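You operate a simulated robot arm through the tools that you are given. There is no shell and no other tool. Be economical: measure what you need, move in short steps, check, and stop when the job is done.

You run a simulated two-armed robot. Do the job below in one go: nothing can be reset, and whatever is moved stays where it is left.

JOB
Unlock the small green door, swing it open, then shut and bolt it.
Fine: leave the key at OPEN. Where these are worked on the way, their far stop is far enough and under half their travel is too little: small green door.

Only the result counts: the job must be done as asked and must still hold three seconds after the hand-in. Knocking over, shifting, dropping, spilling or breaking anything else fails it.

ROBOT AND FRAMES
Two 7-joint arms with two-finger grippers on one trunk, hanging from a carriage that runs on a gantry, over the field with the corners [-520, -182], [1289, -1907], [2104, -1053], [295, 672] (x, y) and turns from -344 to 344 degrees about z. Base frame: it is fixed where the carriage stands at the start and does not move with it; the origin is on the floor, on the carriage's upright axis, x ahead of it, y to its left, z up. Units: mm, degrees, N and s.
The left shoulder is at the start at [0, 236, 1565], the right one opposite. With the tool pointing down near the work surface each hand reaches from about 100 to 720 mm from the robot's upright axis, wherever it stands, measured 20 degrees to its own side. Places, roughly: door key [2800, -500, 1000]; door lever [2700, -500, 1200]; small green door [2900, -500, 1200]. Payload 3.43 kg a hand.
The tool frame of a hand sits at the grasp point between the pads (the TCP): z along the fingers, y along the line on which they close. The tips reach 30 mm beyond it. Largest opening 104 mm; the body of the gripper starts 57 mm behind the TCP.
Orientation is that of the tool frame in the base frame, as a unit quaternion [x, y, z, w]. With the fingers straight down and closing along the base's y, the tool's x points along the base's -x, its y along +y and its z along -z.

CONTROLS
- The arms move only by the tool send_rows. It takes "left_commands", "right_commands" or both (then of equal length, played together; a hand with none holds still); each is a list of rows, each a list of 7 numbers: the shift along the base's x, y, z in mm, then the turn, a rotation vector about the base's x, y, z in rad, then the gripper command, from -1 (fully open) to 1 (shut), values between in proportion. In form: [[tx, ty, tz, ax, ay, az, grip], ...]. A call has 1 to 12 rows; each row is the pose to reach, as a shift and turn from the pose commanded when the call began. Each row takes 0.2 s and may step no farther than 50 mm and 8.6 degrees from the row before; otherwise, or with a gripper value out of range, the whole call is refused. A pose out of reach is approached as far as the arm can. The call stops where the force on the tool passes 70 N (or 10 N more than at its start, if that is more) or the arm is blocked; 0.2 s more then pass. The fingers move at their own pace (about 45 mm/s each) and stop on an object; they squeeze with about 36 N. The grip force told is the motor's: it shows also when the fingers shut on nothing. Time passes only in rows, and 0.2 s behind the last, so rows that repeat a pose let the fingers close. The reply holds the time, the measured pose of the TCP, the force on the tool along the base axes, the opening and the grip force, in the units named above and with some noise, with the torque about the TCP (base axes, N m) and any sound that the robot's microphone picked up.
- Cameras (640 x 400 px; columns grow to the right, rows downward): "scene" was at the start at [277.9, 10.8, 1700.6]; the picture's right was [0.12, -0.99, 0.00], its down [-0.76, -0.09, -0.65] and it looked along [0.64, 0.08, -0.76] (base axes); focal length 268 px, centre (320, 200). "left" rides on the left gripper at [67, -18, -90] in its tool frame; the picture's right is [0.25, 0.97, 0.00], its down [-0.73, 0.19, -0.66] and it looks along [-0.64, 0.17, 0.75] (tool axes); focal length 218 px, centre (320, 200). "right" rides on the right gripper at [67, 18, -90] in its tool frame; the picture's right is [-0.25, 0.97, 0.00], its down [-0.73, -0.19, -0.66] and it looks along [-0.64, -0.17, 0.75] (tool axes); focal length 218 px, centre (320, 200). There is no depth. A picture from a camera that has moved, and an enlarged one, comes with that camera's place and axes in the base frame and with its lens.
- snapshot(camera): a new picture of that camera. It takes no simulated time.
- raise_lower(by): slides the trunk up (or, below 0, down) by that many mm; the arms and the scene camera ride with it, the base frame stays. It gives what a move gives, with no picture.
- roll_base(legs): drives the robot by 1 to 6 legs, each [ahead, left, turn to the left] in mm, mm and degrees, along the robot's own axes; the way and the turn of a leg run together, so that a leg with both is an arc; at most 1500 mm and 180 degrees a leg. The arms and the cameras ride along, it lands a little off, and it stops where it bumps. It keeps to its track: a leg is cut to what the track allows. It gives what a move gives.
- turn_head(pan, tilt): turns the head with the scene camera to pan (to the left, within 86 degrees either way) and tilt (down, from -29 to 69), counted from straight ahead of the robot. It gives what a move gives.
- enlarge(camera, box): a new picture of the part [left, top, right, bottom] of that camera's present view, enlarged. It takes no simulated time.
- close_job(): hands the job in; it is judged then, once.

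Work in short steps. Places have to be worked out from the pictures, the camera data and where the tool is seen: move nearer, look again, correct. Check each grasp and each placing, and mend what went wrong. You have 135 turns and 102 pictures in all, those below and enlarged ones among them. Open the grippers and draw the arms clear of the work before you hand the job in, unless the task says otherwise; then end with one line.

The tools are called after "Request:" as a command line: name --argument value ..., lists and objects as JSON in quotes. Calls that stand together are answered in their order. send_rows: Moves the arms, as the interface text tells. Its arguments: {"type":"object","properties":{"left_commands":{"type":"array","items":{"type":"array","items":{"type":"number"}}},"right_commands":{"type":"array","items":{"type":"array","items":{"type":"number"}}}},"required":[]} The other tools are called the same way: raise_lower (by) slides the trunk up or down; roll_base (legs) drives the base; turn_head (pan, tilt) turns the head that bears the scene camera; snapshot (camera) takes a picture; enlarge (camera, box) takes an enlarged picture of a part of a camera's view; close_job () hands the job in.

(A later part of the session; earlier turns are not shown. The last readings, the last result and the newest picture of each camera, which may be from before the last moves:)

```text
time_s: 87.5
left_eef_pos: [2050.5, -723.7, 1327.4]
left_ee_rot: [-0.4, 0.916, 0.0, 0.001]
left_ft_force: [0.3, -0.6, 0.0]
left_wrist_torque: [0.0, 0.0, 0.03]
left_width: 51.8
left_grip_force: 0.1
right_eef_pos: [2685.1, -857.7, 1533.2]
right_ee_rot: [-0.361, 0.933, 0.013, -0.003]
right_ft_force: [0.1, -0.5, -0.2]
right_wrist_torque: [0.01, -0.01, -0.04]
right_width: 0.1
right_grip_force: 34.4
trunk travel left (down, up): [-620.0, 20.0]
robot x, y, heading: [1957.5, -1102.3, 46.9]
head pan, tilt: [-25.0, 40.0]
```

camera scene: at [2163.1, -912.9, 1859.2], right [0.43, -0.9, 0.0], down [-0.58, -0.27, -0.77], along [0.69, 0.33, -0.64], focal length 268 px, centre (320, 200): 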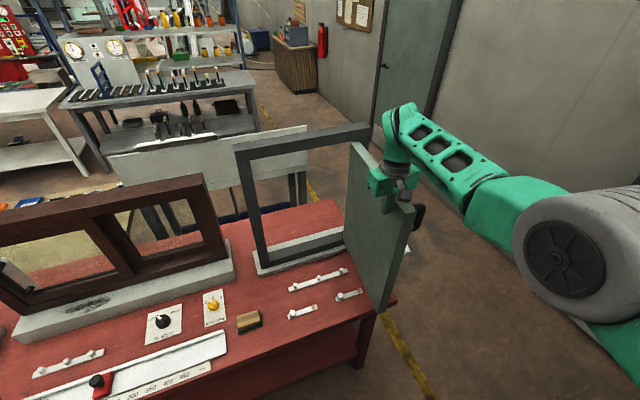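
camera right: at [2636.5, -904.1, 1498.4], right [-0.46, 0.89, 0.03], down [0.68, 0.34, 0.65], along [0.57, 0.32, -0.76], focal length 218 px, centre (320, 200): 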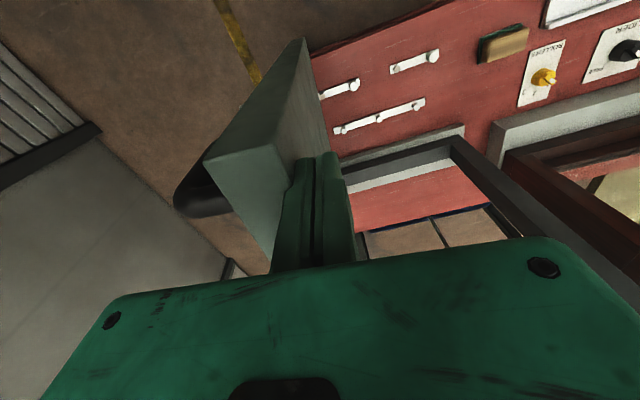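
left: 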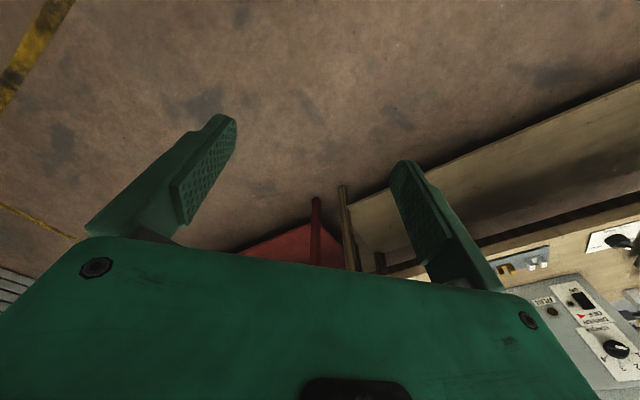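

Clear above the door. I shift the base right and ahead, then the arm right, to pass over to the outer side.

Request:
roll_base --legs '[[58, -65, 0]]'

Request:
send_rows --right_commands '[[21, -20, 0, 0, 0, 0, 1], [42, -40, 0, 0, 0, 0, 1], [62, -59, 0, 0, 0, 0, 1], [62, -59, 0, 0, 0, 0, 1]]'

Request:
snapshot --camera "right"

```text
time_s: 88.6
left_eef_pos: [2134.7, -726.7, 1327.7]
left_ee_rot: [-0.4, 0.916, 0.0, 0.0]
left_ft_force: [0.1, 0.4, 0.4]
left_wrist_torque: [-0.01, -0.02, -0.01]
left_width: 52.0
left_grip_force: 0.1
right_eef_pos: [2770.5, -857.8, 1533.3]
right_ee_rot: [-0.361, 0.933, 0.013, -0.003]
right_ft_force: [0.4, 0.2, -0.2]
right_wrist_torque: [0.02, 0.0, 0.0]
right_width: 0.1
right_grip_force: 34.1
trunk travel left (down, up): [-620.0, 20.0]
robot x, y, heading: [2040.4, -1106.9, 47.4]
head pan, tilt: [-25.0, 40.0]
```

```text
time_s: 89.6
left_eef_pos: [2135.2, -725.9, 1327.2]
left_ee_rot: [-0.4, 0.916, 0.0, 0.0]
left_ft_force: [-0.1, 0.8, -0.1]
left_wrist_torque: [0.01, -0.05, -0.01]
left_width: 51.6
left_grip_force: 0.0
right_eef_pos: [2818.4, -924.9, 1530.2]
right_ee_rot: [-0.36, 0.933, 0.013, -0.003]
right_ft_force: [0.4, 0.3, -0.1]
right_wrist_torque: [0.0, -0.03, 0.01]
right_width: 0.0
right_grip_force: 34.6
right hand out of reach, approached as far as the arm can: row 2, 3, 4
trunk travel left (down, up): [-620.0, 20.0]
robot x, y, heading: [2039.5, -1102.2, 47.2]
head pan, tilt: [-25.0, 40.0]
```

```text
41 pictures are left
camera right: at [2758.2, -958.5, 1619.7], right [-0.46, 0.89, 0.03], down [0.68, 0.34, 0.65], along [0.57, 0.32, -0.76], focal length 218 px, centre (320, 200)
```

right: 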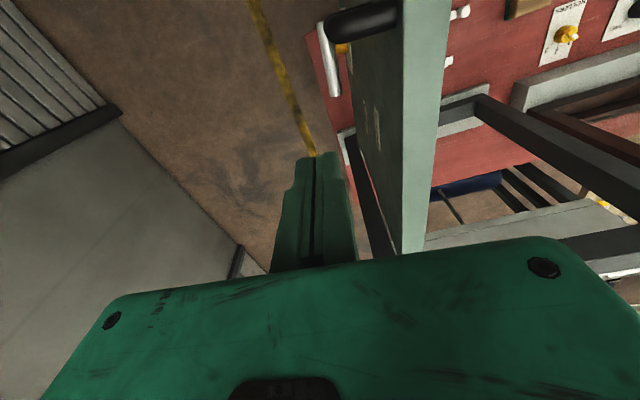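

The hand is on the outer side, clear of the handle. I lower the post to z≈1400.

Request:
send_rows --right_commands '[[0, 0, -40, 0, 0, 0, 1], [0, 0, -80, 0, 0, 0, 1], [0, 0, -125, 0, 0, 0, 1], [0, 0, -125, 0, 0, 0, 1]]'

Request:
snapshot --camera "right"

```text
time_s: 90.6
left_eef_pos: [2135.5, -727.0, 1327.7]
left_ee_rot: [-0.4, 0.916, 0.0, 0.0]
left_ft_force: [0.2, -0.4, 0.8]
left_wrist_torque: [0.02, -0.01, -0.01]
left_width: 51.8
left_grip_force: 0.1
right_eef_pos: [2820.4, -921.9, 1405.4]
right_ee_rot: [-0.36, 0.933, 0.013, -0.003]
right_ft_force: [-0.1, 0.3, 0.5]
right_wrist_torque: [-0.01, 0.0, -0.01]
right_width: 0.1
right_grip_force: 34.5
trunk travel left (down, up): [-620.0, 20.0]
robot x, y, heading: [2044.3, -1104.2, 47.6]
head pan, tilt: [-25.0, 40.0]
```

```text
40 pictures are left
camera right: at [2761.2, -956.2, 1495.3], right [-0.46, 0.89, 0.03], down [0.68, 0.34, 0.65], along [0.57, 0.32, -0.76], focal length 218 px, centre (320, 200)
```

right: 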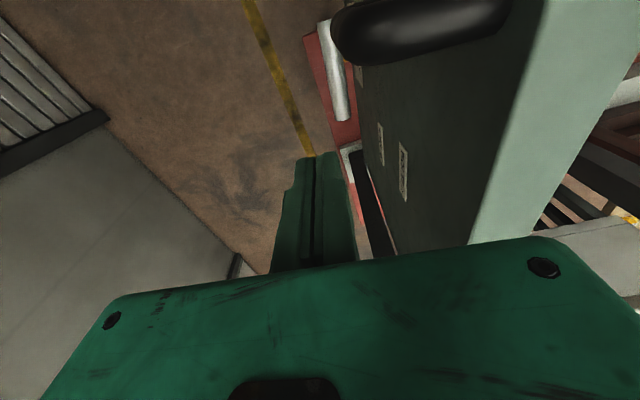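

I now push the door closed with base moves to the left, following its arc.

Request:
roll_base --legs '[[5, 137, 0], [45, 86, 0]]'

Request:
snapshot --camera "right"

```text
time_s: 92.7
left_eef_pos: [2004.2, -536.8, 1327.3]
left_ee_rot: [-0.401, 0.916, 0.0, 0.0]
left_ft_force: [0.0, 0.4, -0.9]
left_wrist_torque: [0.0, -0.01, 0.02]
left_width: 51.9
left_grip_force: 0.1
right_eef_pos: [2690.4, -731.7, 1405.7]
right_ee_rot: [-0.362, 0.932, 0.012, -0.002]
right_ft_force: [-1.1, 0.4, -1.0]
right_wrist_torque: [0.01, 0.0, -0.01]
right_width: 0.2
right_grip_force: 34.9
trunk travel left (down, up): [-620.0, 20.0]
robot x, y, heading: [1912.5, -917.5, 47.3]
head pan, tilt: [-25.0, 40.0]
```

```text
39 pictures are left
camera right: at [2630.0, -766.0, 1495.6], right [-0.47, 0.88, 0.03], down [0.68, 0.34, 0.65], along [0.57, 0.32, -0.76], focal length 218 px, centre (320, 200)
```

right: 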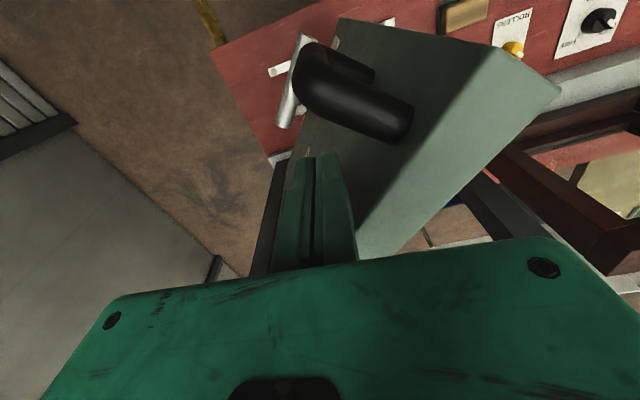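

Door at about 50° and closing. I continue the arc with a left turn.

Request:
roll_base --legs '[[32, 6, 5]]'

Request:
snapshot --camera "right"

```text
time_s: 93.6
left_eef_pos: [1984.9, -503.8, 1327.1]
left_ee_rot: [-0.442, 0.897, 0.0, 0.0]
left_ft_force: [0.4, 0.9, -0.3]
left_wrist_torque: [0.0, -0.01, -0.03]
left_width: 52.0
left_grip_force: 0.0
right_eef_pos: [2686.3, -638.2, 1405.0]
right_ee_rot: [-0.403, 0.915, 0.013, -0.004]
right_ft_force: [-0.4, -0.5, 0.5]
right_wrist_torque: [0.01, 0.01, -0.01]
right_width: 0.0
right_grip_force: 35.1
trunk travel left (down, up): [-620.0, 20.0]
robot x, y, heading: [1927.2, -889.3, 52.4]
head pan, tilt: [-25.0, 40.0]
```

```text
38 pictures are left
camera right: at [2628.7, -676.7, 1495.5], right [-0.54, 0.84, 0.03], down [0.64, 0.4, 0.65], along [0.54, 0.37, -0.76], focal length 218 px, centre (320, 200)
```

right: 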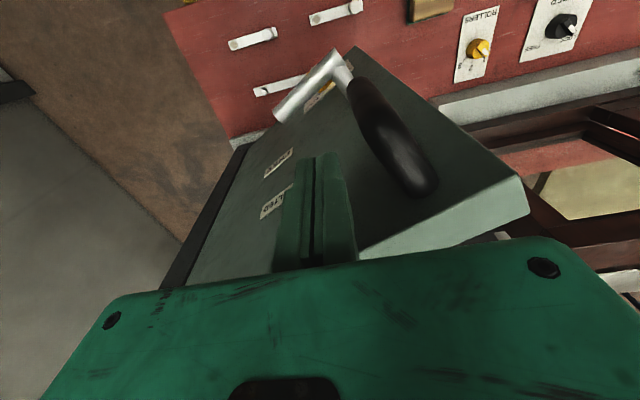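

Door about 30° from shut. I turn further left while shifting right, which carries the post forward.

Request:
roll_base --legs '[[-24, -112, 12]]'

Request:
snapshot --camera "right"

```text
time_s: 94.8
left_eef_pos: [1983.7, -577.8, 1327.7]
left_ee_rot: [-0.534, 0.846, 0.0, 0.0]
left_ft_force: [-0.2, -0.3, -0.3]
left_wrist_torque: [0.02, -0.03, 0.03]
left_width: 51.8
left_grip_force: 0.2
right_eef_pos: [2696.5, -560.1, 1405.1]
right_ee_rot: [-0.497, 0.868, 0.012, -0.005]
right_ft_force: [-0.4, 0.0, -0.2]
right_wrist_torque: [-0.02, 0.0, -0.02]
right_width: 0.0
right_grip_force: 35.0
trunk travel left (down, up): [-620.0, 20.0]
robot x, y, heading: [2006.0, -965.0, 64.5]
head pan, tilt: [-25.0, 40.0]
```

```text
37 pictures are left
camera right: at [2648.7, -611.1, 1495.5], right [-0.71, 0.71, 0.03], down [0.55, 0.52, 0.65], along [0.45, 0.48, -0.76], focal length 218 px, centre (320, 200)
```

right: 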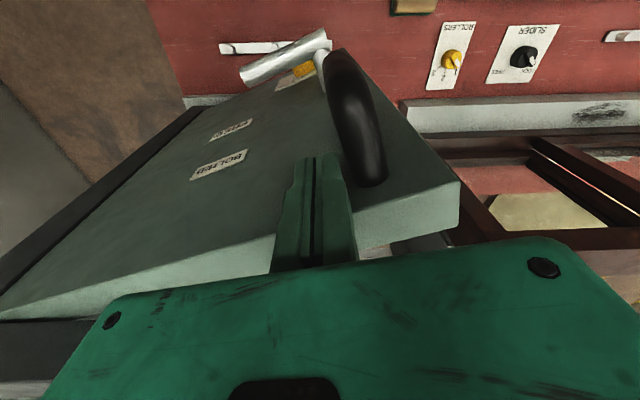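

Door about 15° from shut. I try extending the arm 50 mm further towards the frame.

Request:
send_rows --right_commands '[[10, 10, 4, 0, 0, 0, 1], [20, 21, 8, 0, 0, 0, 1], [28, 29, 10, 0, 0, 0, 1], [36, 38, 10, 0, 0, 0, 1], [36, 38, 10, 0, 0, 0, 1]]'

Request:
snapshot --camera "right"

```text
time_s: 96.0
left_eef_pos: [1984.0, -576.9, 1327.2]
left_ee_rot: [-0.533, 0.846, 0.0, -0.001]
left_ft_force: [-0.2, -0.3, -0.2]
left_wrist_torque: [0.0, -0.01, 0.01]
left_width: 52.0
left_grip_force: 0.0
right_eef_pos: [2700.6, -551.8, 1409.0]
right_ee_rot: [-0.497, 0.868, 0.012, -0.004]
right_ft_force: [-0.7, -1.2, -1.0]
right_wrist_torque: [0.01, -0.02, 0.02]
right_width: 0.0
right_grip_force: 35.1
right hand out of reach, approached as far as the arm can: row 1, 2, 3, 4, 5
trunk travel left (down, up): [-620.0, 20.0]
robot x, y, heading: [2008.1, -967.1, 64.7]
head pan, tilt: [-25.0, 40.0]
```

```text
36 pictures are left
camera right: at [2653.7, -602.2, 1499.3], right [-0.71, 0.71, 0.03], down [0.55, 0.52, 0.65], along [0.45, 0.48, -0.76], focal length 218 px, centre (320, 200)
```

right: 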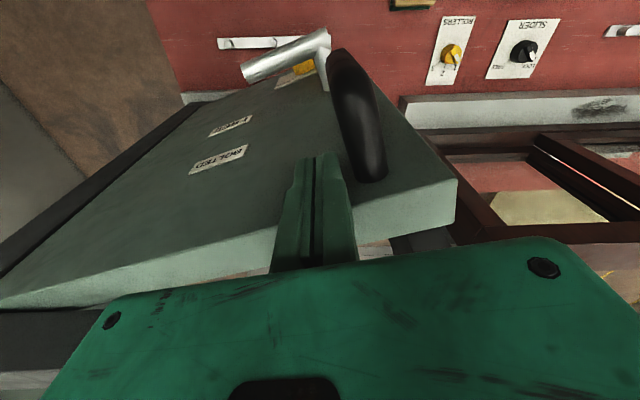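

The arm is at its forward limit here, with the door nearly shut. I lift the post out, back the base to a square stance, and will finish with a level hand pushing on the handle.

Request:
send_rows --right_commands '[[-6, -6, 10, 0, 0, 0, 1], [-12, -12, 50, 0, 0, 0, 1], [-12, -12, 95, 0, 0, 0, 1], [-12, -12, 110, 0, 0, 0, 1]]'

Request:
roll_base --legs '[[-60, 0, 0], [0, 28, -18]]'

Request:
send_rows --right_commands '[[0, 0, 0, 0.003, -0.114, 0.081, 1], [0, 0, 0, 0.005, -0.228, 0.161, 1], [0, 0, 0, 0.008, -0.342, 0.242, 1], [0, 0, 0, 0.011, -0.456, 0.322, 1], [0, 0, 0, 0.014, -0.57, 0.403, 1], [0, 0, 0, 0.016, -0.684, 0.484, 1], [0, 0, 0, 0.019, -0.798, 0.564, 1], [0, 0, 0, 0.022, -0.911, 0.645, 1], [0, 0, 0, 0.024, -1.025, 0.725, 1], [0, 0, 0, 0.027, -1.139, 0.806, 1]]'

```text
time_s: 97.0
left_eef_pos: [1982.8, -577.4, 1327.6]
left_ee_rot: [-0.533, 0.846, 0.0, 0.0]
left_ft_force: [0.5, 0.4, 0.1]
left_wrist_torque: [0.0, -0.01, 0.01]
left_width: 52.1
left_grip_force: 0.0
right_eef_pos: [2688.2, -562.9, 1520.5]
right_ee_rot: [-0.497, 0.868, 0.012, -0.006]
right_ft_force: [0.4, -0.7, 0.4]
right_wrist_torque: [0.0, -0.04, -0.03]
right_width: 0.1
right_grip_force: 34.4
trunk travel left (down, up): [-620.0, 20.0]
robot x, y, heading: [2006.9, -962.3, 64.4]
head pan, tilt: [-25.0, 40.0]
```

```text
time_s: 98.9
left_eef_pos: [2056.8, -627.4, 1326.9]
left_ee_rot: [-0.394, 0.919, 0.0, 0.0]
left_ft_force: [-0.2, -0.6, 0.5]
left_wrist_torque: [0.04, 0.0, -0.06]
left_width: 52.2
left_grip_force: 0.2
right_eef_pos: [2730.8, -833.7, 1519.9]
right_ee_rot: [-0.353, 0.935, 0.013, -0.003]
right_ft_force: [-0.5, 0.8, 0.4]
right_wrist_torque: [0.02, -0.03, -0.02]
right_width: 0.0
right_grip_force: 34.5
trunk travel left (down, up): [-620.0, 20.0]
robot x, y, heading: [1959.3, -1003.4, 46.1]
head pan, tilt: [-25.0, 40.0]
```

```text
time_s: 101.3
left_eef_pos: [2057.6, -627.0, 1327.8]
left_ee_rot: [-0.393, 0.919, 0.0, 0.0]
left_ft_force: [1.1, -0.2, 0.5]
left_wrist_torque: [-0.01, 0.0, -0.01]
left_width: 51.7
left_grip_force: 0.1
right_eef_pos: [2881.3, -747.0, 1601.4]
right_ee_rot: [0.638, -0.606, 0.163, -0.446]
right_ft_force: [-0.4, 0.4, 0.4]
right_wrist_torque: [0.04, 0.02, 0.02]
right_width: 0.1
right_grip_force: 34.5
right hand out of reach, approached as far as the arm can: row 1, 2, 3, 4, 5, 6, 7, 8, 9, 10
trunk travel left (down, up): [-620.0, 20.0]
robot x, y, heading: [1958.6, -1005.1, 46.4]
head pan, tilt: [-25.0, 40.0]
stopped in row 10 (right hand): the arm was blocked; the commanded pose is now the measured one
```

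The arm got blocked; I look.

Request:
snapshot --camera "scene"

Request:
snapshot --camera "right"

```text
35 pictures are left
camera scene: at [2177.2, -826.4, 1859.3], right [0.36, -0.93, 0.0], down [-0.6, -0.23, -0.77], along [0.71, 0.28, -0.64], focal length 268 px, centre (320, 200)
```

scene: 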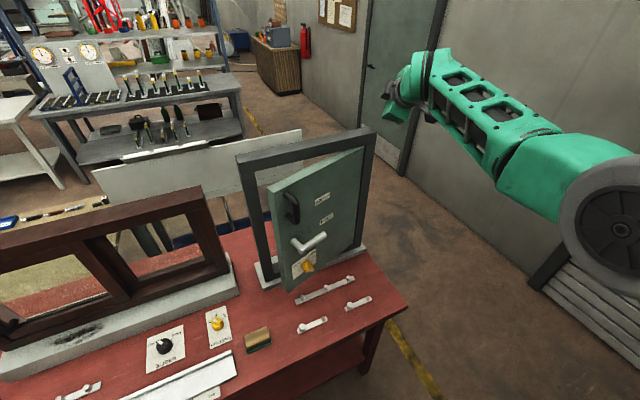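

```text
34 pictures are left
camera right: at [2816.3, -839.5, 1615.1], right [-0.66, 0.36, -0.66], down [-0.53, 0.4, 0.75], along [0.53, 0.84, -0.07], focal length 218 px, centre (320, 200)
```

right: 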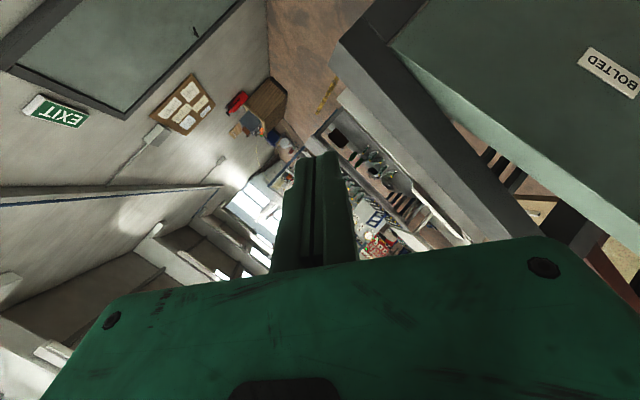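

The arm is merely stretched out, clear of everything. I lower the trunk, then bring the hand to level in front of the handle.

Request:
raise_lower --by -250

Request:
turn_head --pan -5 --tilt 30

```text
time_s: 103.9
left_eef_pos: [2057.4, -626.1, 1077.4]
left_ee_rot: [-0.392, 0.92, 0.001, 0.001]
left_ft_force: [-0.7, 0.0, -0.2]
left_wrist_torque: [0.01, 0.02, 0.01]
left_width: 52.0
left_grip_force: 0.0
right_eef_pos: [2880.1, -746.4, 1348.3]
right_ee_rot: [0.639, -0.607, 0.161, -0.445]
right_ft_force: [-0.7, 0.0, 0.0]
right_wrist_torque: [0.02, -0.02, 0.01]
right_width: 0.5
right_grip_force: 35.0
trunk travel left (down, up): [-370.0, 270.0]
robot x, y, heading: [1958.7, -1002.6, 45.9]
head pan, tilt: [-25.0, 40.0]
```

```text
time_s: 104.8
left_eef_pos: [2057.8, -625.8, 1076.5]
left_ee_rot: [-0.392, 0.92, 0.0, 0.0]
left_ft_force: [0.3, -0.5, -0.2]
left_wrist_torque: [0.03, -0.04, -0.02]
left_width: 51.8
left_grip_force: 0.1
right_eef_pos: [2879.9, -747.0, 1348.8]
right_ee_rot: [0.639, -0.607, 0.161, -0.445]
right_ft_force: [0.1, -0.2, -0.8]
right_wrist_torque: [0.02, -0.05, 0.02]
right_width: 0.0
right_grip_force: 35.1
trunk travel left (down, up): [-370.0, 270.0]
robot x, y, heading: [1959.4, -1005.3, 46.3]
head pan, tilt: [-5.0, 30.0]
```

I back the base 80 mm for room and move the hand to level in front of the handle.

Request:
roll_base --legs '[[-80, 0, 0]]'

Request:
send_rows --right_commands '[[-29, 20, 1, 0.003, -0.088, 0.056, 1], [-58, 39, 1, 0.005, -0.176, 0.113, 1], [-87, 59, 2, 0.008, -0.265, 0.169, 1], [-116, 78, 3, 0.01, -0.353, 0.225, 1], [-144, 98, 3, 0.013, -0.441, 0.282, 1], [-173, 117, 4, 0.016, -0.53, 0.338, 1], [-202, 137, 4, 0.018, -0.618, 0.394, 1], [-231, 156, 5, 0.021, -0.706, 0.451, 1], [-231, 156, 5, 0.021, -0.706, 0.451, 1]]'

Request:
snapshot --camera "scene"

```text
time_s: 105.8
left_eef_pos: [2001.2, -686.2, 1076.9]
left_ee_rot: [-0.392, 0.92, -0.001, 0.0]
left_ft_force: [-0.7, -0.1, -0.7]
left_wrist_torque: [0.0, -0.04, 0.0]
left_width: 51.8
left_grip_force: 0.2
right_eef_pos: [2823.4, -805.8, 1348.6]
right_ee_rot: [0.639, -0.607, 0.161, -0.444]
right_ft_force: [-0.3, -0.6, -0.4]
right_wrist_torque: [0.05, 0.04, -0.01]
right_width: 0.0
right_grip_force: 35.0
trunk travel left (down, up): [-370.0, 270.0]
robot x, y, heading: [1904.3, -1064.1, 46.6]
head pan, tilt: [-5.0, 30.0]
```

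```text
time_s: 108.0
left_eef_pos: [2000.7, -685.8, 1077.5]
left_ee_rot: [-0.392, 0.92, 0.001, 0.0]
left_ft_force: [-0.9, -0.9, 0.1]
left_wrist_torque: [0.03, -0.01, 0.0]
left_width: 52.0
left_grip_force: 0.0
right_eef_pos: [2684.6, -583.8, 1496.2]
right_ee_rot: [0.666, -0.278, 0.268, -0.638]
right_ft_force: [0.0, 0.8, 0.8]
right_wrist_torque: [-0.05, 0.03, 0.03]
right_width: 0.0
right_grip_force: 34.4
right hand out of reach, approached as far as the arm can: row 1, 2, 3, 4, 5, 6, 7, 8, 9
trunk travel left (down, up): [-370.0, 270.0]
robot x, y, heading: [1903.0, -1062.2, 46.3]
head pan, tilt: [-5.0, 30.0]
stopped in row 9 (right hand): the arm was blocked; the commanded pose is now the measured one
```

```text
33 pictures are left
camera scene: at [2109.8, -856.4, 1624.4], right [0.66, -0.75, 0.0], down [-0.38, -0.33, -0.87], along [0.65, 0.57, -0.5], focal length 268 px, centre (320, 200)
```

scene: 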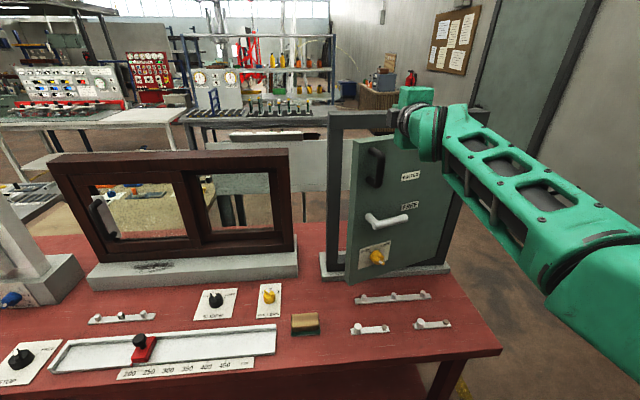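

Orientation is right but the hand is too high and the arm nearly straight. I bring it back and down gradually.

Request:
send_rows --right_commands '[[-15, -25, -10, 0, 0, 0, 1], [-30, -50, -20, 0, 0, 0, 1], [-45, -70, -40, 0, 0, 0, 1], [-55, -85, -65, 0, 0, 0, 1], [-60, -90, -95, 0, 0, 0, 1], [-60, -90, -125, 0, 0, 0, 1], [-60, -90, -146, 0, 0, 0, 1], [-60, -90, -146, 0, 0, 0, 1]]'

Request:
snapshot --camera "scene"

```text
time_s: 109.8
left_eef_pos: [2002.3, -686.1, 1077.3]
left_ee_rot: [-0.393, 0.92, 0.0, 0.0]
left_ft_force: [0.9, -0.5, 0.3]
left_wrist_torque: [0.04, 0.0, -0.03]
left_width: 52.0
left_grip_force: 0.0
right_eef_pos: [2683.1, -581.2, 1499.7]
right_ee_rot: [0.666, -0.277, 0.267, -0.639]
right_ft_force: [-0.3, 0.2, -0.4]
right_wrist_torque: [0.05, -0.01, 0.02]
right_width: 0.0
right_grip_force: 34.8
right hand out of reach, approached as far as the arm can: row 1, 2, 3, 4, 5, 6, 7, 8
trunk travel left (down, up): [-370.0, 270.0]
robot x, y, heading: [1902.4, -1063.3, 46.3]
head pan, tilt: [-5.0, 30.0]
```

```text
32 pictures are left
camera scene: at [2109.9, -856.3, 1624.6], right [0.66, -0.75, 0.0], down [-0.38, -0.33, -0.87], along [0.65, 0.57, -0.5], focal length 268 px, centre (320, 200)
```

scene: 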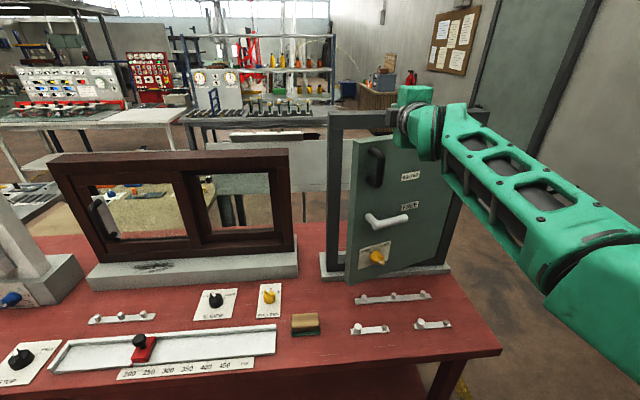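

The wrist is stuck in that branch. I rotate to a 45°-down, unrolled orientation while pulling back, which should free the arm.

Request:
send_rows --right_commands '[[-6, -6, 0, 0.051, 0.121, -0.052, 1], [-12, -12, 0, 0.102, 0.242, -0.104, 1], [-18, -18, 0, 0.153, 0.363, -0.155, 1], [-24, -24, 0, 0.203, 0.484, -0.207, 1], [-29, -30, 0, 0.254, 0.605, -0.259, 1], [-35, -36, -5, 0.305, 0.726, -0.311, 1], [-41, -42, -10, 0.356, 0.846, -0.362, 1], [-47, -48, -15, 0.407, 0.967, -0.414, 1], [-53, -54, -20, 0.458, 1.088, -0.466, 1], [-58, -60, -30, 0.508, 1.209, -0.518, 1], [-64, -66, -40, 0.559, 1.33, -0.569, 1], [-69, -72, -50, 0.61, 1.451, -0.621, 1]]'

Request:
snapshot --camera "scene"

```text
time_s: 112.4
left_eef_pos: [2002.4, -685.2, 1076.9]
left_ee_rot: [-0.392, 0.92, 0.0, -0.001]
left_ft_force: [-0.3, -0.3, 0.4]
left_wrist_torque: [0.03, 0.0, -0.01]
left_width: 52.1
left_grip_force: 0.1
right_eef_pos: [2617.6, -635.7, 1434.6]
right_ee_rot: [-0.366, 0.855, 0.142, 0.338]
right_ft_force: [-0.5, 0.6, -0.1]
right_wrist_torque: [0.02, 0.03, 0.01]
right_width: 0.0
right_grip_force: 34.6
right hand out of reach, approached as far as the arm can: row 1, 2, 3, 4, 5, 6, 7, 8, 9, 10, 11, 12
trunk travel left (down, up): [-370.0, 270.0]
robot x, y, heading: [1901.3, -1067.5, 46.2]
head pan, tilt: [-5.0, 30.0]
```

```text
31 pictures are left
camera scene: at [2110.0, -856.4, 1624.6], right [0.66, -0.75, 0.0], down [-0.38, -0.33, -0.87], along [0.65, 0.57, -0.5], focal length 268 px, centre (320, 200)
```

scene: 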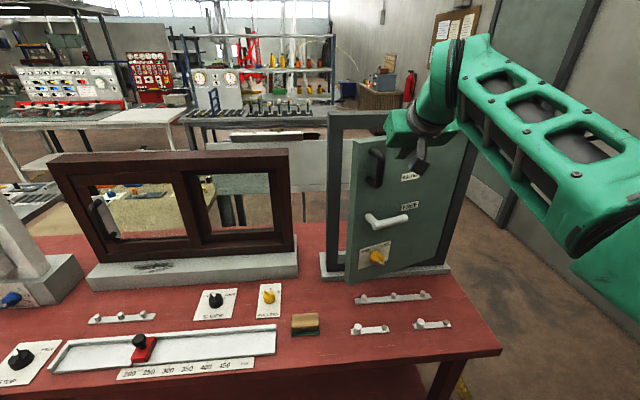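

The hand is free again, 45° down. I lower it to the handle's height and check where it is.

Request:
send_rows --right_commands '[[-3, 5, -20, 0, 0, 0, 1], [-6, 9, -40, 0, 0, 0, 1], [-9, 9, -62, 0, 0, 0, 1], [-9, 9, -62, 0, 0, 0, 1]]'

Request:
snapshot --camera "right"

Request:
enlarge --camera "scene" --box '[310, 100, 510, 290]'

```text
time_s: 113.6
left_eef_pos: [2001.9, -685.1, 1077.5]
left_ee_rot: [-0.392, 0.92, 0.0, 0.0]
left_ft_force: [-0.7, -0.2, 0.0]
left_wrist_torque: [0.05, 0.0, -0.01]
left_width: 51.7
left_grip_force: 0.1
right_eef_pos: [2627.2, -627.1, 1370.6]
right_ee_rot: [-0.361, 0.859, 0.137, 0.336]
right_ft_force: [-0.8, 0.4, 0.6]
right_wrist_torque: [0.0, 0.03, -0.02]
right_width: 0.0
right_grip_force: 34.8
right hand out of reach, approached as far as the arm can: row 1, 2, 3, 4
trunk travel left (down, up): [-370.0, 270.0]
robot x, y, heading: [1897.7, -1062.0, 46.3]
head pan, tilt: [-5.0, 30.0]
stopped in row 4 (right hand): the arm was blocked; the commanded pose is now the measured one
```

```text
30 pictures are left
camera right: at [2536.4, -693.2, 1391.6], right [-0.56, 0.81, 0.16], down [0.2, -0.06, 0.98], along [0.81, 0.58, -0.13], focal length 218 px, centre (320, 200)
```

right: 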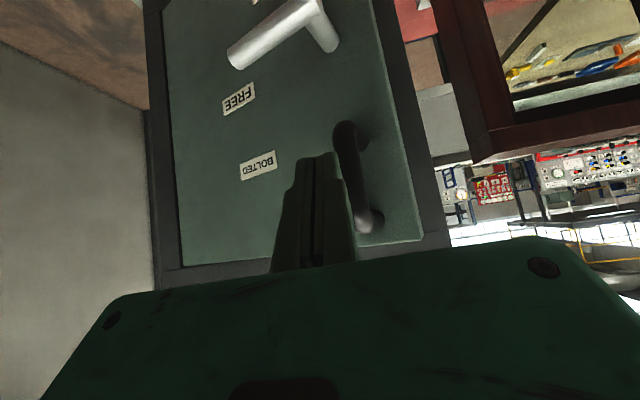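

```text
2.11 times, centred on (410, 195) of scene
camera zoom: at [2109.8, -856.4, 1624.5], right [0.66, -0.75, 0.0], down [-0.38, -0.33, -0.87], along [0.65, 0.57, -0.5], focal length 565 px, centre (130, 210)
```

zoom: 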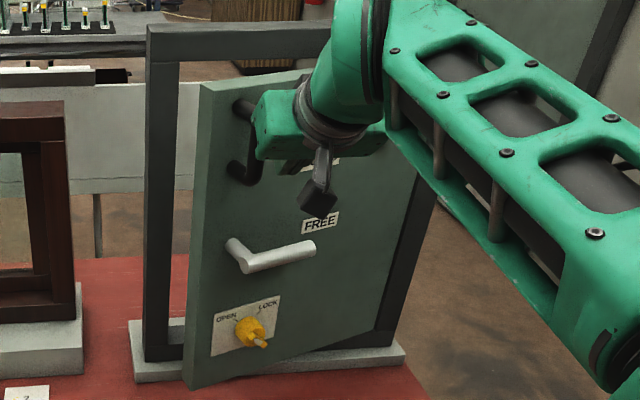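

The finger is ~18 mm right of the handle bar and just short of it. I shift left and then push the handle forward with the base, tracking the door's arc.

Request:
roll_base --legs '[[0, 18, 0], [60, 17, 0]]'

Request:
snapshot --camera "right"

```text
time_s: 115.0
left_eef_pos: [2018.8, -617.5, 1077.6]
left_ee_rot: [-0.393, 0.92, 0.0, 0.0]
left_ft_force: [0.2, 0.1, 0.7]
left_wrist_torque: [0.02, 0.05, -0.01]
left_width: 52.2
left_grip_force: 0.0
right_eef_pos: [2642.1, -558.8, 1373.1]
right_ee_rot: [-0.362, 0.858, 0.138, 0.337]
right_ft_force: [-0.3, -0.4, 0.3]
right_wrist_torque: [-0.05, 0.06, 0.01]
right_width: 0.0
right_grip_force: 34.3
trunk travel left (down, up): [-370.0, 270.0]
robot x, y, heading: [1916.1, -995.6, 46.1]
head pan, tilt: [-5.0, 30.0]
```

```text
28 pictures are left
camera right: at [2551.9, -624.9, 1393.3], right [-0.56, 0.81, 0.16], down [0.19, -0.06, 0.98], along [0.81, 0.58, -0.12], focal length 218 px, centre (320, 200)
```

right: 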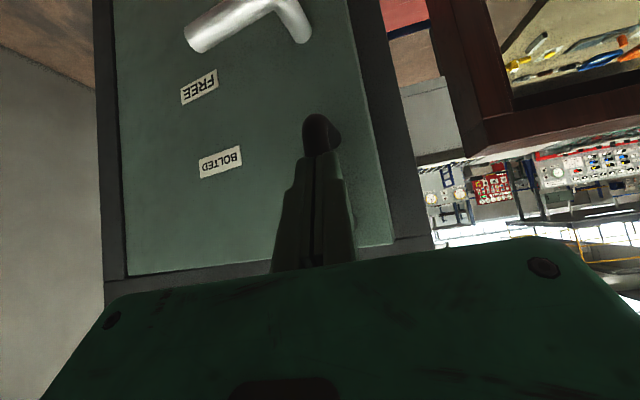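

In line with the handle; the door is moving in. I push on.

Request:
roll_base --legs '[[50, 8, 0], [30, 3, 0]]'

Request:
snapshot --camera "right"

Request:
snapshot --camera "scene"

```text
time_s: 116.5
left_eef_pos: [2064.0, -553.5, 1077.6]
left_ee_rot: [-0.392, 0.92, 0.001, 0.001]
left_ft_force: [0.2, -0.8, -0.1]
left_wrist_torque: [0.01, -0.01, -0.01]
left_width: 51.8
left_grip_force: 0.0
right_eef_pos: [2687.5, -497.4, 1370.5]
right_ee_rot: [-0.359, 0.862, 0.136, 0.33]
right_ft_force: [-0.4, -0.5, 0.5]
right_wrist_torque: [-0.01, -0.03, 0.01]
right_width: 0.2
right_grip_force: 35.1
trunk travel left (down, up): [-370.0, 270.0]
robot x, y, heading: [1965.3, -932.7, 46.2]
head pan, tilt: [-5.0, 30.0]
stopped in leg 2: the force on the tool passed its limit at 101 N (the readings are from after the stop); the commanded pose is now the measured one
```

```text
27 pictures are left
camera right: at [2598.1, -563.3, 1391.4], right [-0.55, 0.82, 0.17], down [0.21, -0.06, 0.98], along [0.81, 0.57, -0.14], focal length 218 px, centre (320, 200)
```

right: 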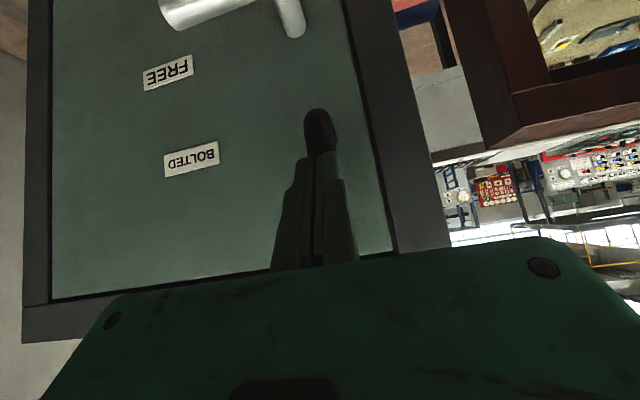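

```text
26 pictures are left
camera scene: at [2172.7, -725.2, 1624.5], right [0.66, -0.75, 0.0], down [-0.38, -0.33, -0.87], along [0.65, 0.57, -0.5], focal length 268 px, centre (320, 200)
```

scene: 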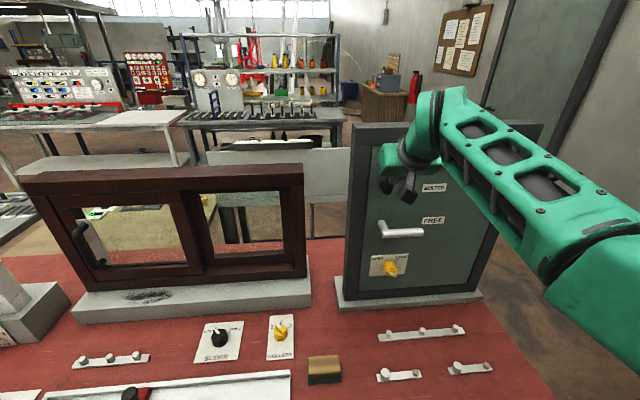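

The door is shut flush (hard stop felt). I back off and return the right hand to level for lifting the lever from below.

Request:
roll_base --legs '[[-70, 0, 0]]'

Request:
send_rows --right_commands '[[0, 0, 0, 0.099, -0.094, 0, 1], [0, 0, 0, 0.198, -0.189, 0, 1], [0, 0, 0, 0.297, -0.283, 0, 1], [0, 0, 0, 0.396, -0.377, 0, 1], [0, 0, 0, 0.495, -0.472, 0, 1], [0, 0, 0, 0.593, -0.566, 0, 1], [0, 0, 0, 0.593, -0.566, 0, 1]]'

Request:
enlarge --camera "scene" --box '[310, 100, 510, 290]'

```text
time_s: 117.5
left_eef_pos: [2016.0, -603.8, 1076.3]
left_ee_rot: [-0.391, 0.92, 0.001, 0.001]
left_ft_force: [-0.5, -0.2, 0.4]
left_wrist_torque: [0.02, -0.03, 0.01]
left_width: 52.0
left_grip_force: 0.1
right_eef_pos: [2639.1, -547.9, 1369.5]
right_ee_rot: [-0.359, 0.863, 0.136, 0.329]
right_ft_force: [0.2, -0.1, -0.4]
right_wrist_torque: [0.0, 0.01, 0.0]
right_width: 0.1
right_grip_force: 34.8
trunk travel left (down, up): [-370.0, 270.0]
robot x, y, heading: [1919.3, -980.7, 46.1]
head pan, tilt: [-5.0, 30.0]
```

```text
time_s: 119.3
left_eef_pos: [2017.4, -602.7, 1077.5]
left_ee_rot: [-0.392, 0.92, 0.001, 0.0]
left_ft_force: [0.0, -0.4, 1.1]
left_wrist_torque: [0.01, 0.01, 0.0]
left_width: 51.9
left_grip_force: 0.1
right_eef_pos: [2692.0, -515.2, 1429.9]
right_ee_rot: [-0.35, 0.745, 0.175, 0.54]
right_ft_force: [0.1, -1.3, 0.4]
right_wrist_torque: [-0.01, 0.01, 0.0]
right_width: 0.1
right_grip_force: 34.5
right hand out of reach, approached as far as the arm can: row 1, 2, 3, 4, 5, 6, 7
trunk travel left (down, up): [-370.0, 270.0]
robot x, y, heading: [1916.0, -980.0, 46.3]
head pan, tilt: [-5.0, 30.0]
stopped in row 7 (right hand): the arm was blocked; the commanded pose is now the measured one
```

```text
2.11 times, centred on (410, 195) of scene
camera zoom: at [2124.7, -774.9, 1624.5], right [0.66, -0.75, 0.0], down [-0.38, -0.33, -0.87], along [0.65, 0.57, -0.5], focal length 565 px, centre (130, 210)
```

zoom: 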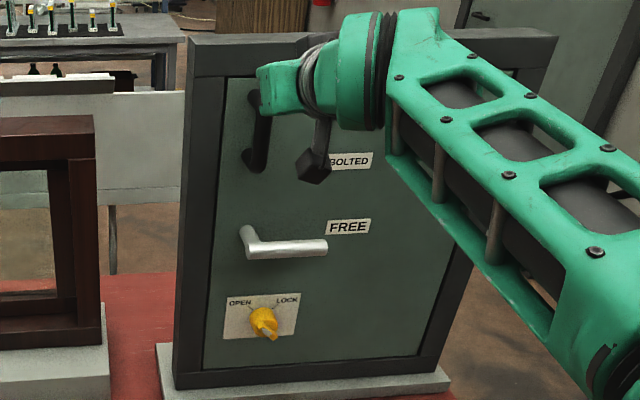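

The door is shut. This arm branch only allows a level hand with the arm straight at shoulder height, so I'll position with base and trunk: back off, then roll the hand to level with closing axis vertical.

Request:
roll_base --legs '[[-130, 0, 0]]'

Request:
send_rows --right_commands '[[1, 1, 7, -0.073, -0.111, 0.028, 1], [2, 3, 14, -0.146, -0.221, 0.056, 1], [3, 4, 21, -0.22, -0.332, 0.084, 1], [4, 6, 28, -0.293, -0.443, 0.112, 1], [5, 7, 35, -0.366, -0.554, 0.14, 1], [7, 9, 42, -0.439, -0.664, 0.168, 1], [8, 10, 49, -0.512, -0.775, 0.196, 1], [9, 12, 56, -0.585, -0.886, 0.224, 1], [10, 13, 63, -0.659, -0.997, 0.252, 1], [11, 15, 70, -0.732, -1.107, 0.28, 1], [12, 16, 70, -0.805, -1.218, 0.308, 1], [12, 16, 70, -0.805, -1.218, 0.308, 1]]'

```text
time_s: 120.6
left_eef_pos: [1927.9, -696.9, 1076.9]
left_ee_rot: [-0.393, 0.92, 0.0, 0.001]
left_ft_force: [0.0, -0.1, -0.2]
left_wrist_torque: [0.01, 0.0, 0.01]
left_width: 52.4
left_grip_force: 0.0
right_eef_pos: [2601.8, -606.8, 1431.0]
right_ee_rot: [-0.351, 0.744, 0.176, 0.54]
right_ft_force: [-0.1, -0.1, 1.4]
right_wrist_torque: [-0.01, 0.02, -0.01]
right_width: 0.2
right_grip_force: 34.8
trunk travel left (down, up): [-370.0, 270.0]
robot x, y, heading: [1829.3, -1071.0, 46.2]
head pan, tilt: [-5.0, 30.0]
```

```text
time_s: 123.2
left_eef_pos: [1927.5, -697.2, 1076.9]
left_ee_rot: [-0.393, 0.92, 0.001, 0.001]
left_ft_force: [0.7, 0.6, -0.5]
left_wrist_torque: [0.0, 0.0, -0.01]
left_width: 51.9
left_grip_force: 0.1
right_eef_pos: [2604.7, -590.0, 1506.8]
right_ee_rot: [-0.654, 0.268, -0.267, 0.655]
right_ft_force: [-0.2, -0.6, -0.1]
right_wrist_torque: [0.0, 0.0, -0.02]
right_width: 0.2
right_grip_force: 34.7
right hand out of reach, approached as far as the arm can: row 11, 12
trunk travel left (down, up): [-370.0, 270.0]
robot x, y, heading: [1827.3, -1076.1, 46.1]
head pan, tilt: [-5.0, 30.0]
```

Level pose reached exactly. I lower the trunk so the fingers come below the lever's height (z≈1155), still clear in front of it.

Request:
raise_lower --by -350

Request:
snapshot --camera "scene"

Request:
snapshot --camera "right"

```text
time_s: 126.6
left_eef_pos: [1927.2, -697.1, 726.9]
left_ee_rot: [-0.392, 0.92, 0.001, 0.001]
left_ft_force: [0.2, 0.3, -0.4]
left_wrist_torque: [0.02, -0.02, -0.03]
left_width: 51.8
left_grip_force: 0.1
right_eef_pos: [2603.1, -588.6, 1159.1]
right_ee_rot: [-0.654, 0.267, -0.268, 0.655]
right_ft_force: [-0.5, -0.4, 0.9]
right_wrist_torque: [-0.06, 0.05, 0.01]
right_width: 0.0
right_grip_force: 34.6
trunk travel left (down, up): [-20.0, 620.0]
robot x, y, heading: [1829.4, -1073.6, 46.2]
head pan, tilt: [-5.0, 30.0]
```

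```text
24 pictures are left
camera scene: at [2035.2, -868.3, 1274.6], right [0.66, -0.75, 0.0], down [-0.38, -0.33, -0.87], along [0.65, 0.57, -0.5], focal length 268 px, centre (320, 200)
```

scene: 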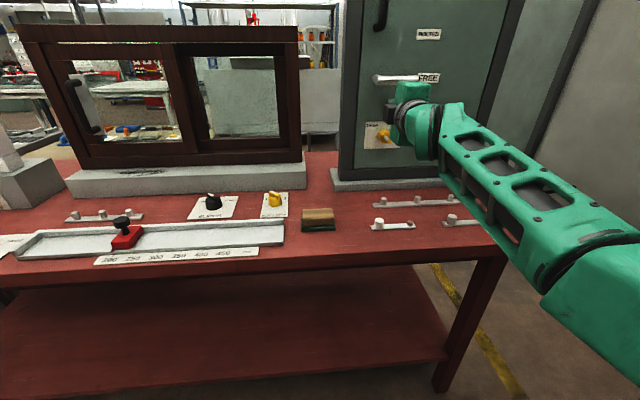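

```text
23 pictures are left
camera right: at [2588.7, -699.6, 1141.3], right [-0.18, 0.18, -0.97], down [-0.98, 0.04, 0.19], along [0.07, 0.98, 0.17], focal length 218 px, centre (320, 200)
```

right: 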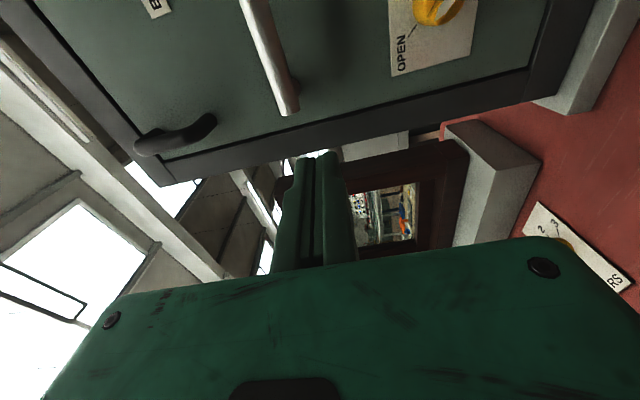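

The lever's centre near its end is at (u 2361, z 1199); the fingers at z 1159 fit below it. I shift right 75 and ahead 139 mm under the lever.

Request:
roll_base --legs '[[0, -76, 0], [100, 0, 0], [39, 0, 0]]'

Request:
snapshot --camera "right"

```text
time_s: 128.9
left_eef_pos: [2079.0, -647.5, 727.7]
left_ee_rot: [-0.392, 0.92, 0.0, 0.0]
left_ft_force: [1.0, 0.4, -0.1]
left_wrist_torque: [-0.02, 0.0, -0.01]
left_width: 52.0
left_grip_force: 0.2
right_eef_pos: [2753.9, -537.9, 1158.0]
right_ee_rot: [-0.654, 0.268, -0.267, 0.655]
right_ft_force: [-0.3, 0.1, 0.9]
right_wrist_torque: [-0.07, 0.06, 0.03]
right_width: 0.0
right_grip_force: 34.3
trunk travel left (down, up): [-20.0, 620.0]
robot x, y, heading: [1979.1, -1028.5, 46.2]
head pan, tilt: [-5.0, 30.0]
```

```text
22 pictures are left
camera right: at [2739.7, -650.1, 1141.1], right [-0.18, 0.18, -0.97], down [-0.98, 0.04, 0.19], along [0.07, 0.98, 0.17], focal length 218 px, centre (320, 200)
```

right: 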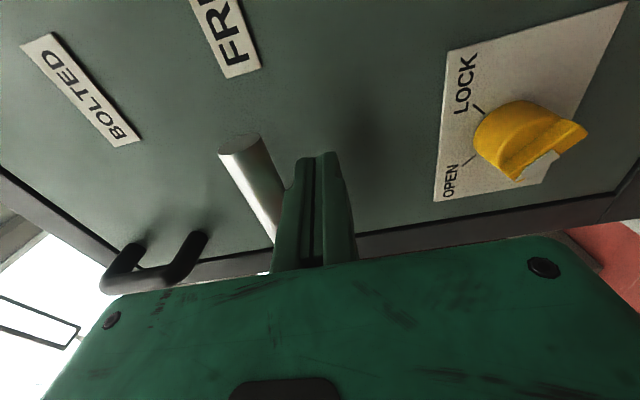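

The finger is right below the lever's outer half. I raise the trunk 60 mm to lift it.

Request:
raise_lower --by 60

Request:
snapshot --camera "right"

```text
time_s: 129.9
left_eef_pos: [2078.5, -646.8, 786.4]
left_ee_rot: [-0.393, 0.92, 0.0, 0.001]
left_ft_force: [-0.4, -0.3, 0.3]
left_wrist_torque: [0.0, 0.0, -0.03]
left_width: 51.9
left_grip_force: 0.1
right_eef_pos: [2755.8, -539.3, 1217.1]
right_ee_rot: [0.655, -0.267, 0.268, -0.654]
right_ft_force: [-0.6, 0.7, 1.4]
right_wrist_torque: [-0.01, 0.0, 0.0]
right_width: 0.0
right_grip_force: 35.1
trunk travel left (down, up): [-80.0, 560.0]
robot x, y, heading: [1975.3, -1022.9, 46.0]
head pan, tilt: [-5.0, 30.0]
```

```text
21 pictures are left
camera right: at [2740.3, -650.2, 1200.0], right [-0.18, 0.18, -0.97], down [-0.98, 0.04, 0.19], along [0.07, 0.98, 0.17], focal length 218 px, centre (320, 200)
```

right: 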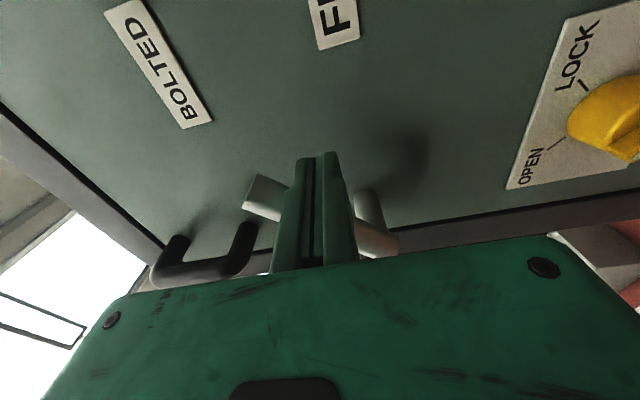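

The lever is rising. I lift further to find the BOLTED stop.

Request:
raise_lower --by 22

Request:
snapshot --camera "right"

```text
time_s: 130.5
left_eef_pos: [2076.5, -649.9, 808.4]
left_ee_rot: [-0.392, 0.92, 0.001, -0.001]
left_ft_force: [1.4, 0.6, -0.2]
left_wrist_torque: [0.0, 0.0, 0.0]
left_width: 51.9
left_grip_force: 0.0
right_eef_pos: [2756.2, -541.0, 1226.2]
right_ee_rot: [0.66, -0.272, 0.265, -0.648]
right_ft_force: [7.8, -4.0, -27.1]
right_wrist_torque: [-0.38, 0.09, -0.11]
right_width: 0.1
right_grip_force: 34.5
trunk travel left (down, up): [-102.0, 538.0]
robot x, y, heading: [1978.5, -1023.6, 46.1]
head pan, tilt: [-5.0, 30.0]
```

```text
20 pictures are left
camera right: at [2739.6, -652.7, 1210.5], right [-0.19, 0.17, -0.97], down [-0.98, 0.05, 0.2], along [0.08, 0.99, 0.15], focal length 218 px, centre (320, 200)
```

right: 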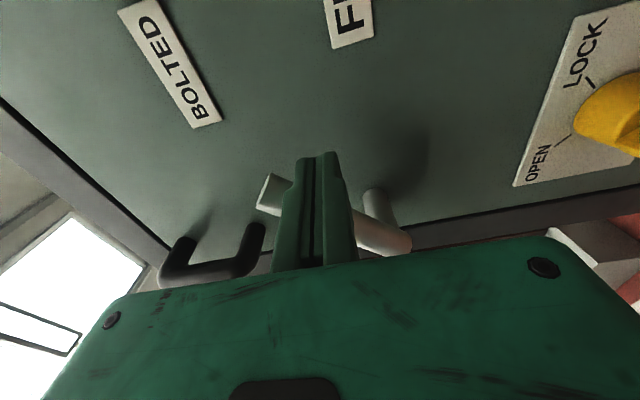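

A firm stop is felt at z 1226, matching the BOLTED position. I drop the finger slightly, back off and check the lever and door.

Request:
raise_lower --by -40

Request:
roll_base --legs '[[-200, 0, 0]]'

Request:
raise_lower --by 230

Request:
turn_head --pan -2 --tilt 28

Request:
snapshot --camera "scene"

```text
time_s: 131.4
left_eef_pos: [2079.3, -648.6, 769.4]
left_ee_rot: [-0.392, 0.92, 0.001, 0.002]
left_ft_force: [-0.1, -0.5, -0.4]
left_wrist_torque: [0.04, 0.0, 0.02]
left_width: 52.0
left_grip_force: 0.0
right_eef_pos: [2754.2, -538.8, 1200.6]
right_ee_rot: [-0.653, 0.267, -0.267, 0.656]
right_ft_force: [0.7, -0.2, -0.1]
right_wrist_torque: [-0.01, -0.01, -0.02]
right_width: 0.4
right_grip_force: 34.5
trunk travel left (down, up): [-62.0, 578.0]
robot x, y, heading: [1979.4, -1023.9, 46.2]
head pan, tilt: [-5.0, 30.0]
```

```text
time_s: 133.0
left_eef_pos: [1937.0, -794.4, 770.3]
left_ee_rot: [-0.392, 0.92, 0.0, 0.0]
left_ft_force: [-0.4, -0.1, -0.3]
left_wrist_torque: [0.02, 0.01, -0.03]
left_width: 52.1
left_grip_force: 0.1
right_eef_pos: [2614.4, -688.1, 1200.6]
right_ee_rot: [-0.654, 0.268, -0.269, 0.655]
right_ft_force: [-0.4, -0.4, -0.7]
right_wrist_torque: [0.0, 0.0, 0.0]
right_width: 0.0
right_grip_force: 34.7
trunk travel left (down, up): [-62.0, 578.0]
robot x, y, heading: [1837.0, -1169.9, 46.2]
head pan, tilt: [-5.0, 30.0]
```

```text
time_s: 135.4
left_eef_pos: [1937.9, -793.4, 999.5]
left_ee_rot: [-0.391, 0.92, 0.0, 0.001]
left_ft_force: [0.3, 0.2, -1.0]
left_wrist_torque: [0.0, 0.0, -0.02]
left_width: 51.7
left_grip_force: 0.1
right_eef_pos: [2615.1, -686.6, 1428.8]
right_ee_rot: [0.655, -0.268, 0.268, -0.654]
right_ft_force: [0.4, -0.2, 0.0]
right_wrist_torque: [0.01, 0.02, -0.01]
right_width: 0.0
right_grip_force: 34.4
trunk travel left (down, up): [-292.0, 348.0]
robot x, y, heading: [1837.7, -1174.9, 46.0]
head pan, tilt: [-5.0, 30.0]
```

```text
time_s: 136.0
left_eef_pos: [1938.2, -794.0, 998.9]
left_ee_rot: [-0.391, 0.92, 0.0, 0.001]
left_ft_force: [-0.1, -0.1, 0.8]
left_wrist_torque: [0.03, 0.0, 0.0]
left_width: 51.9
left_grip_force: 0.0
right_eef_pos: [2614.0, -687.4, 1429.2]
right_ee_rot: [-0.654, 0.269, -0.268, 0.654]
right_ft_force: [0.1, 0.3, 0.1]
right_wrist_torque: [0.01, 0.01, 0.01]
right_width: 0.0
right_grip_force: 34.9
trunk travel left (down, up): [-292.0, 348.0]
robot x, y, heading: [1838.9, -1172.3, 46.0]
head pan, tilt: [-2.0, 28.0]
```

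```text
19 pictures are left
camera scene: at [2043.0, -962.3, 1549.7], right [0.7, -0.72, 0.0], down [-0.34, -0.33, -0.88], along [0.63, 0.61, -0.47], focal length 268 px, centre (320, 200)
```

scene: 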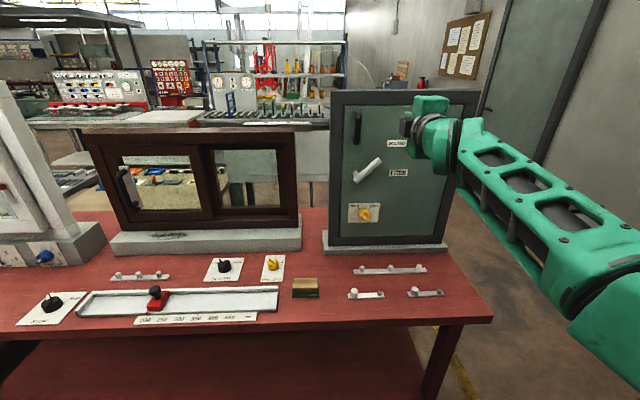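

Request:
enlarge --camera "scene" --box '[325, 85, 455, 255]'

Request:
enlarge --camera "scene" --box '[335, 140, 415, 230]'

```text
2.35 times, centred on (390, 170) of scene
camera zoom: at [2043.0, -962.3, 1549.7], right [0.7, -0.72, 0.0], down [-0.34, -0.33, -0.88], along [0.63, 0.61, -0.47], focal length 631 px, centre (155, 271)
```

zoom: 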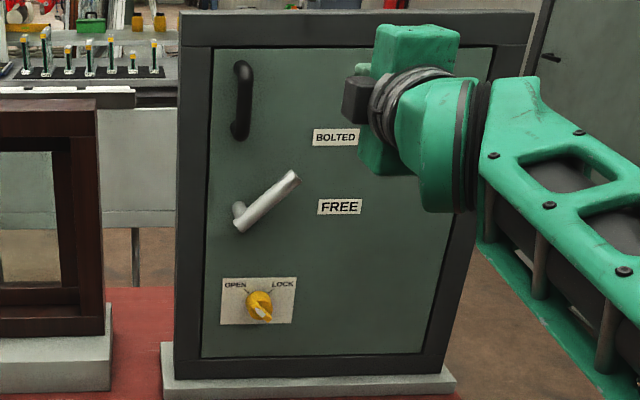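

```text
4.44 times, centred on (375, 185) of scene
camera zoom: at [2043.0, -962.3, 1549.7], right [0.7, -0.72, 0.0], down [-0.34, -0.33, -0.88], along [0.63, 0.61, -0.47], focal length 1192 px, centre (76, 267)
```

zoom: 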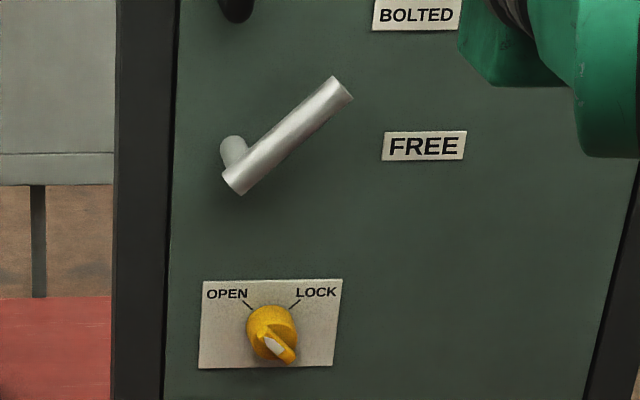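

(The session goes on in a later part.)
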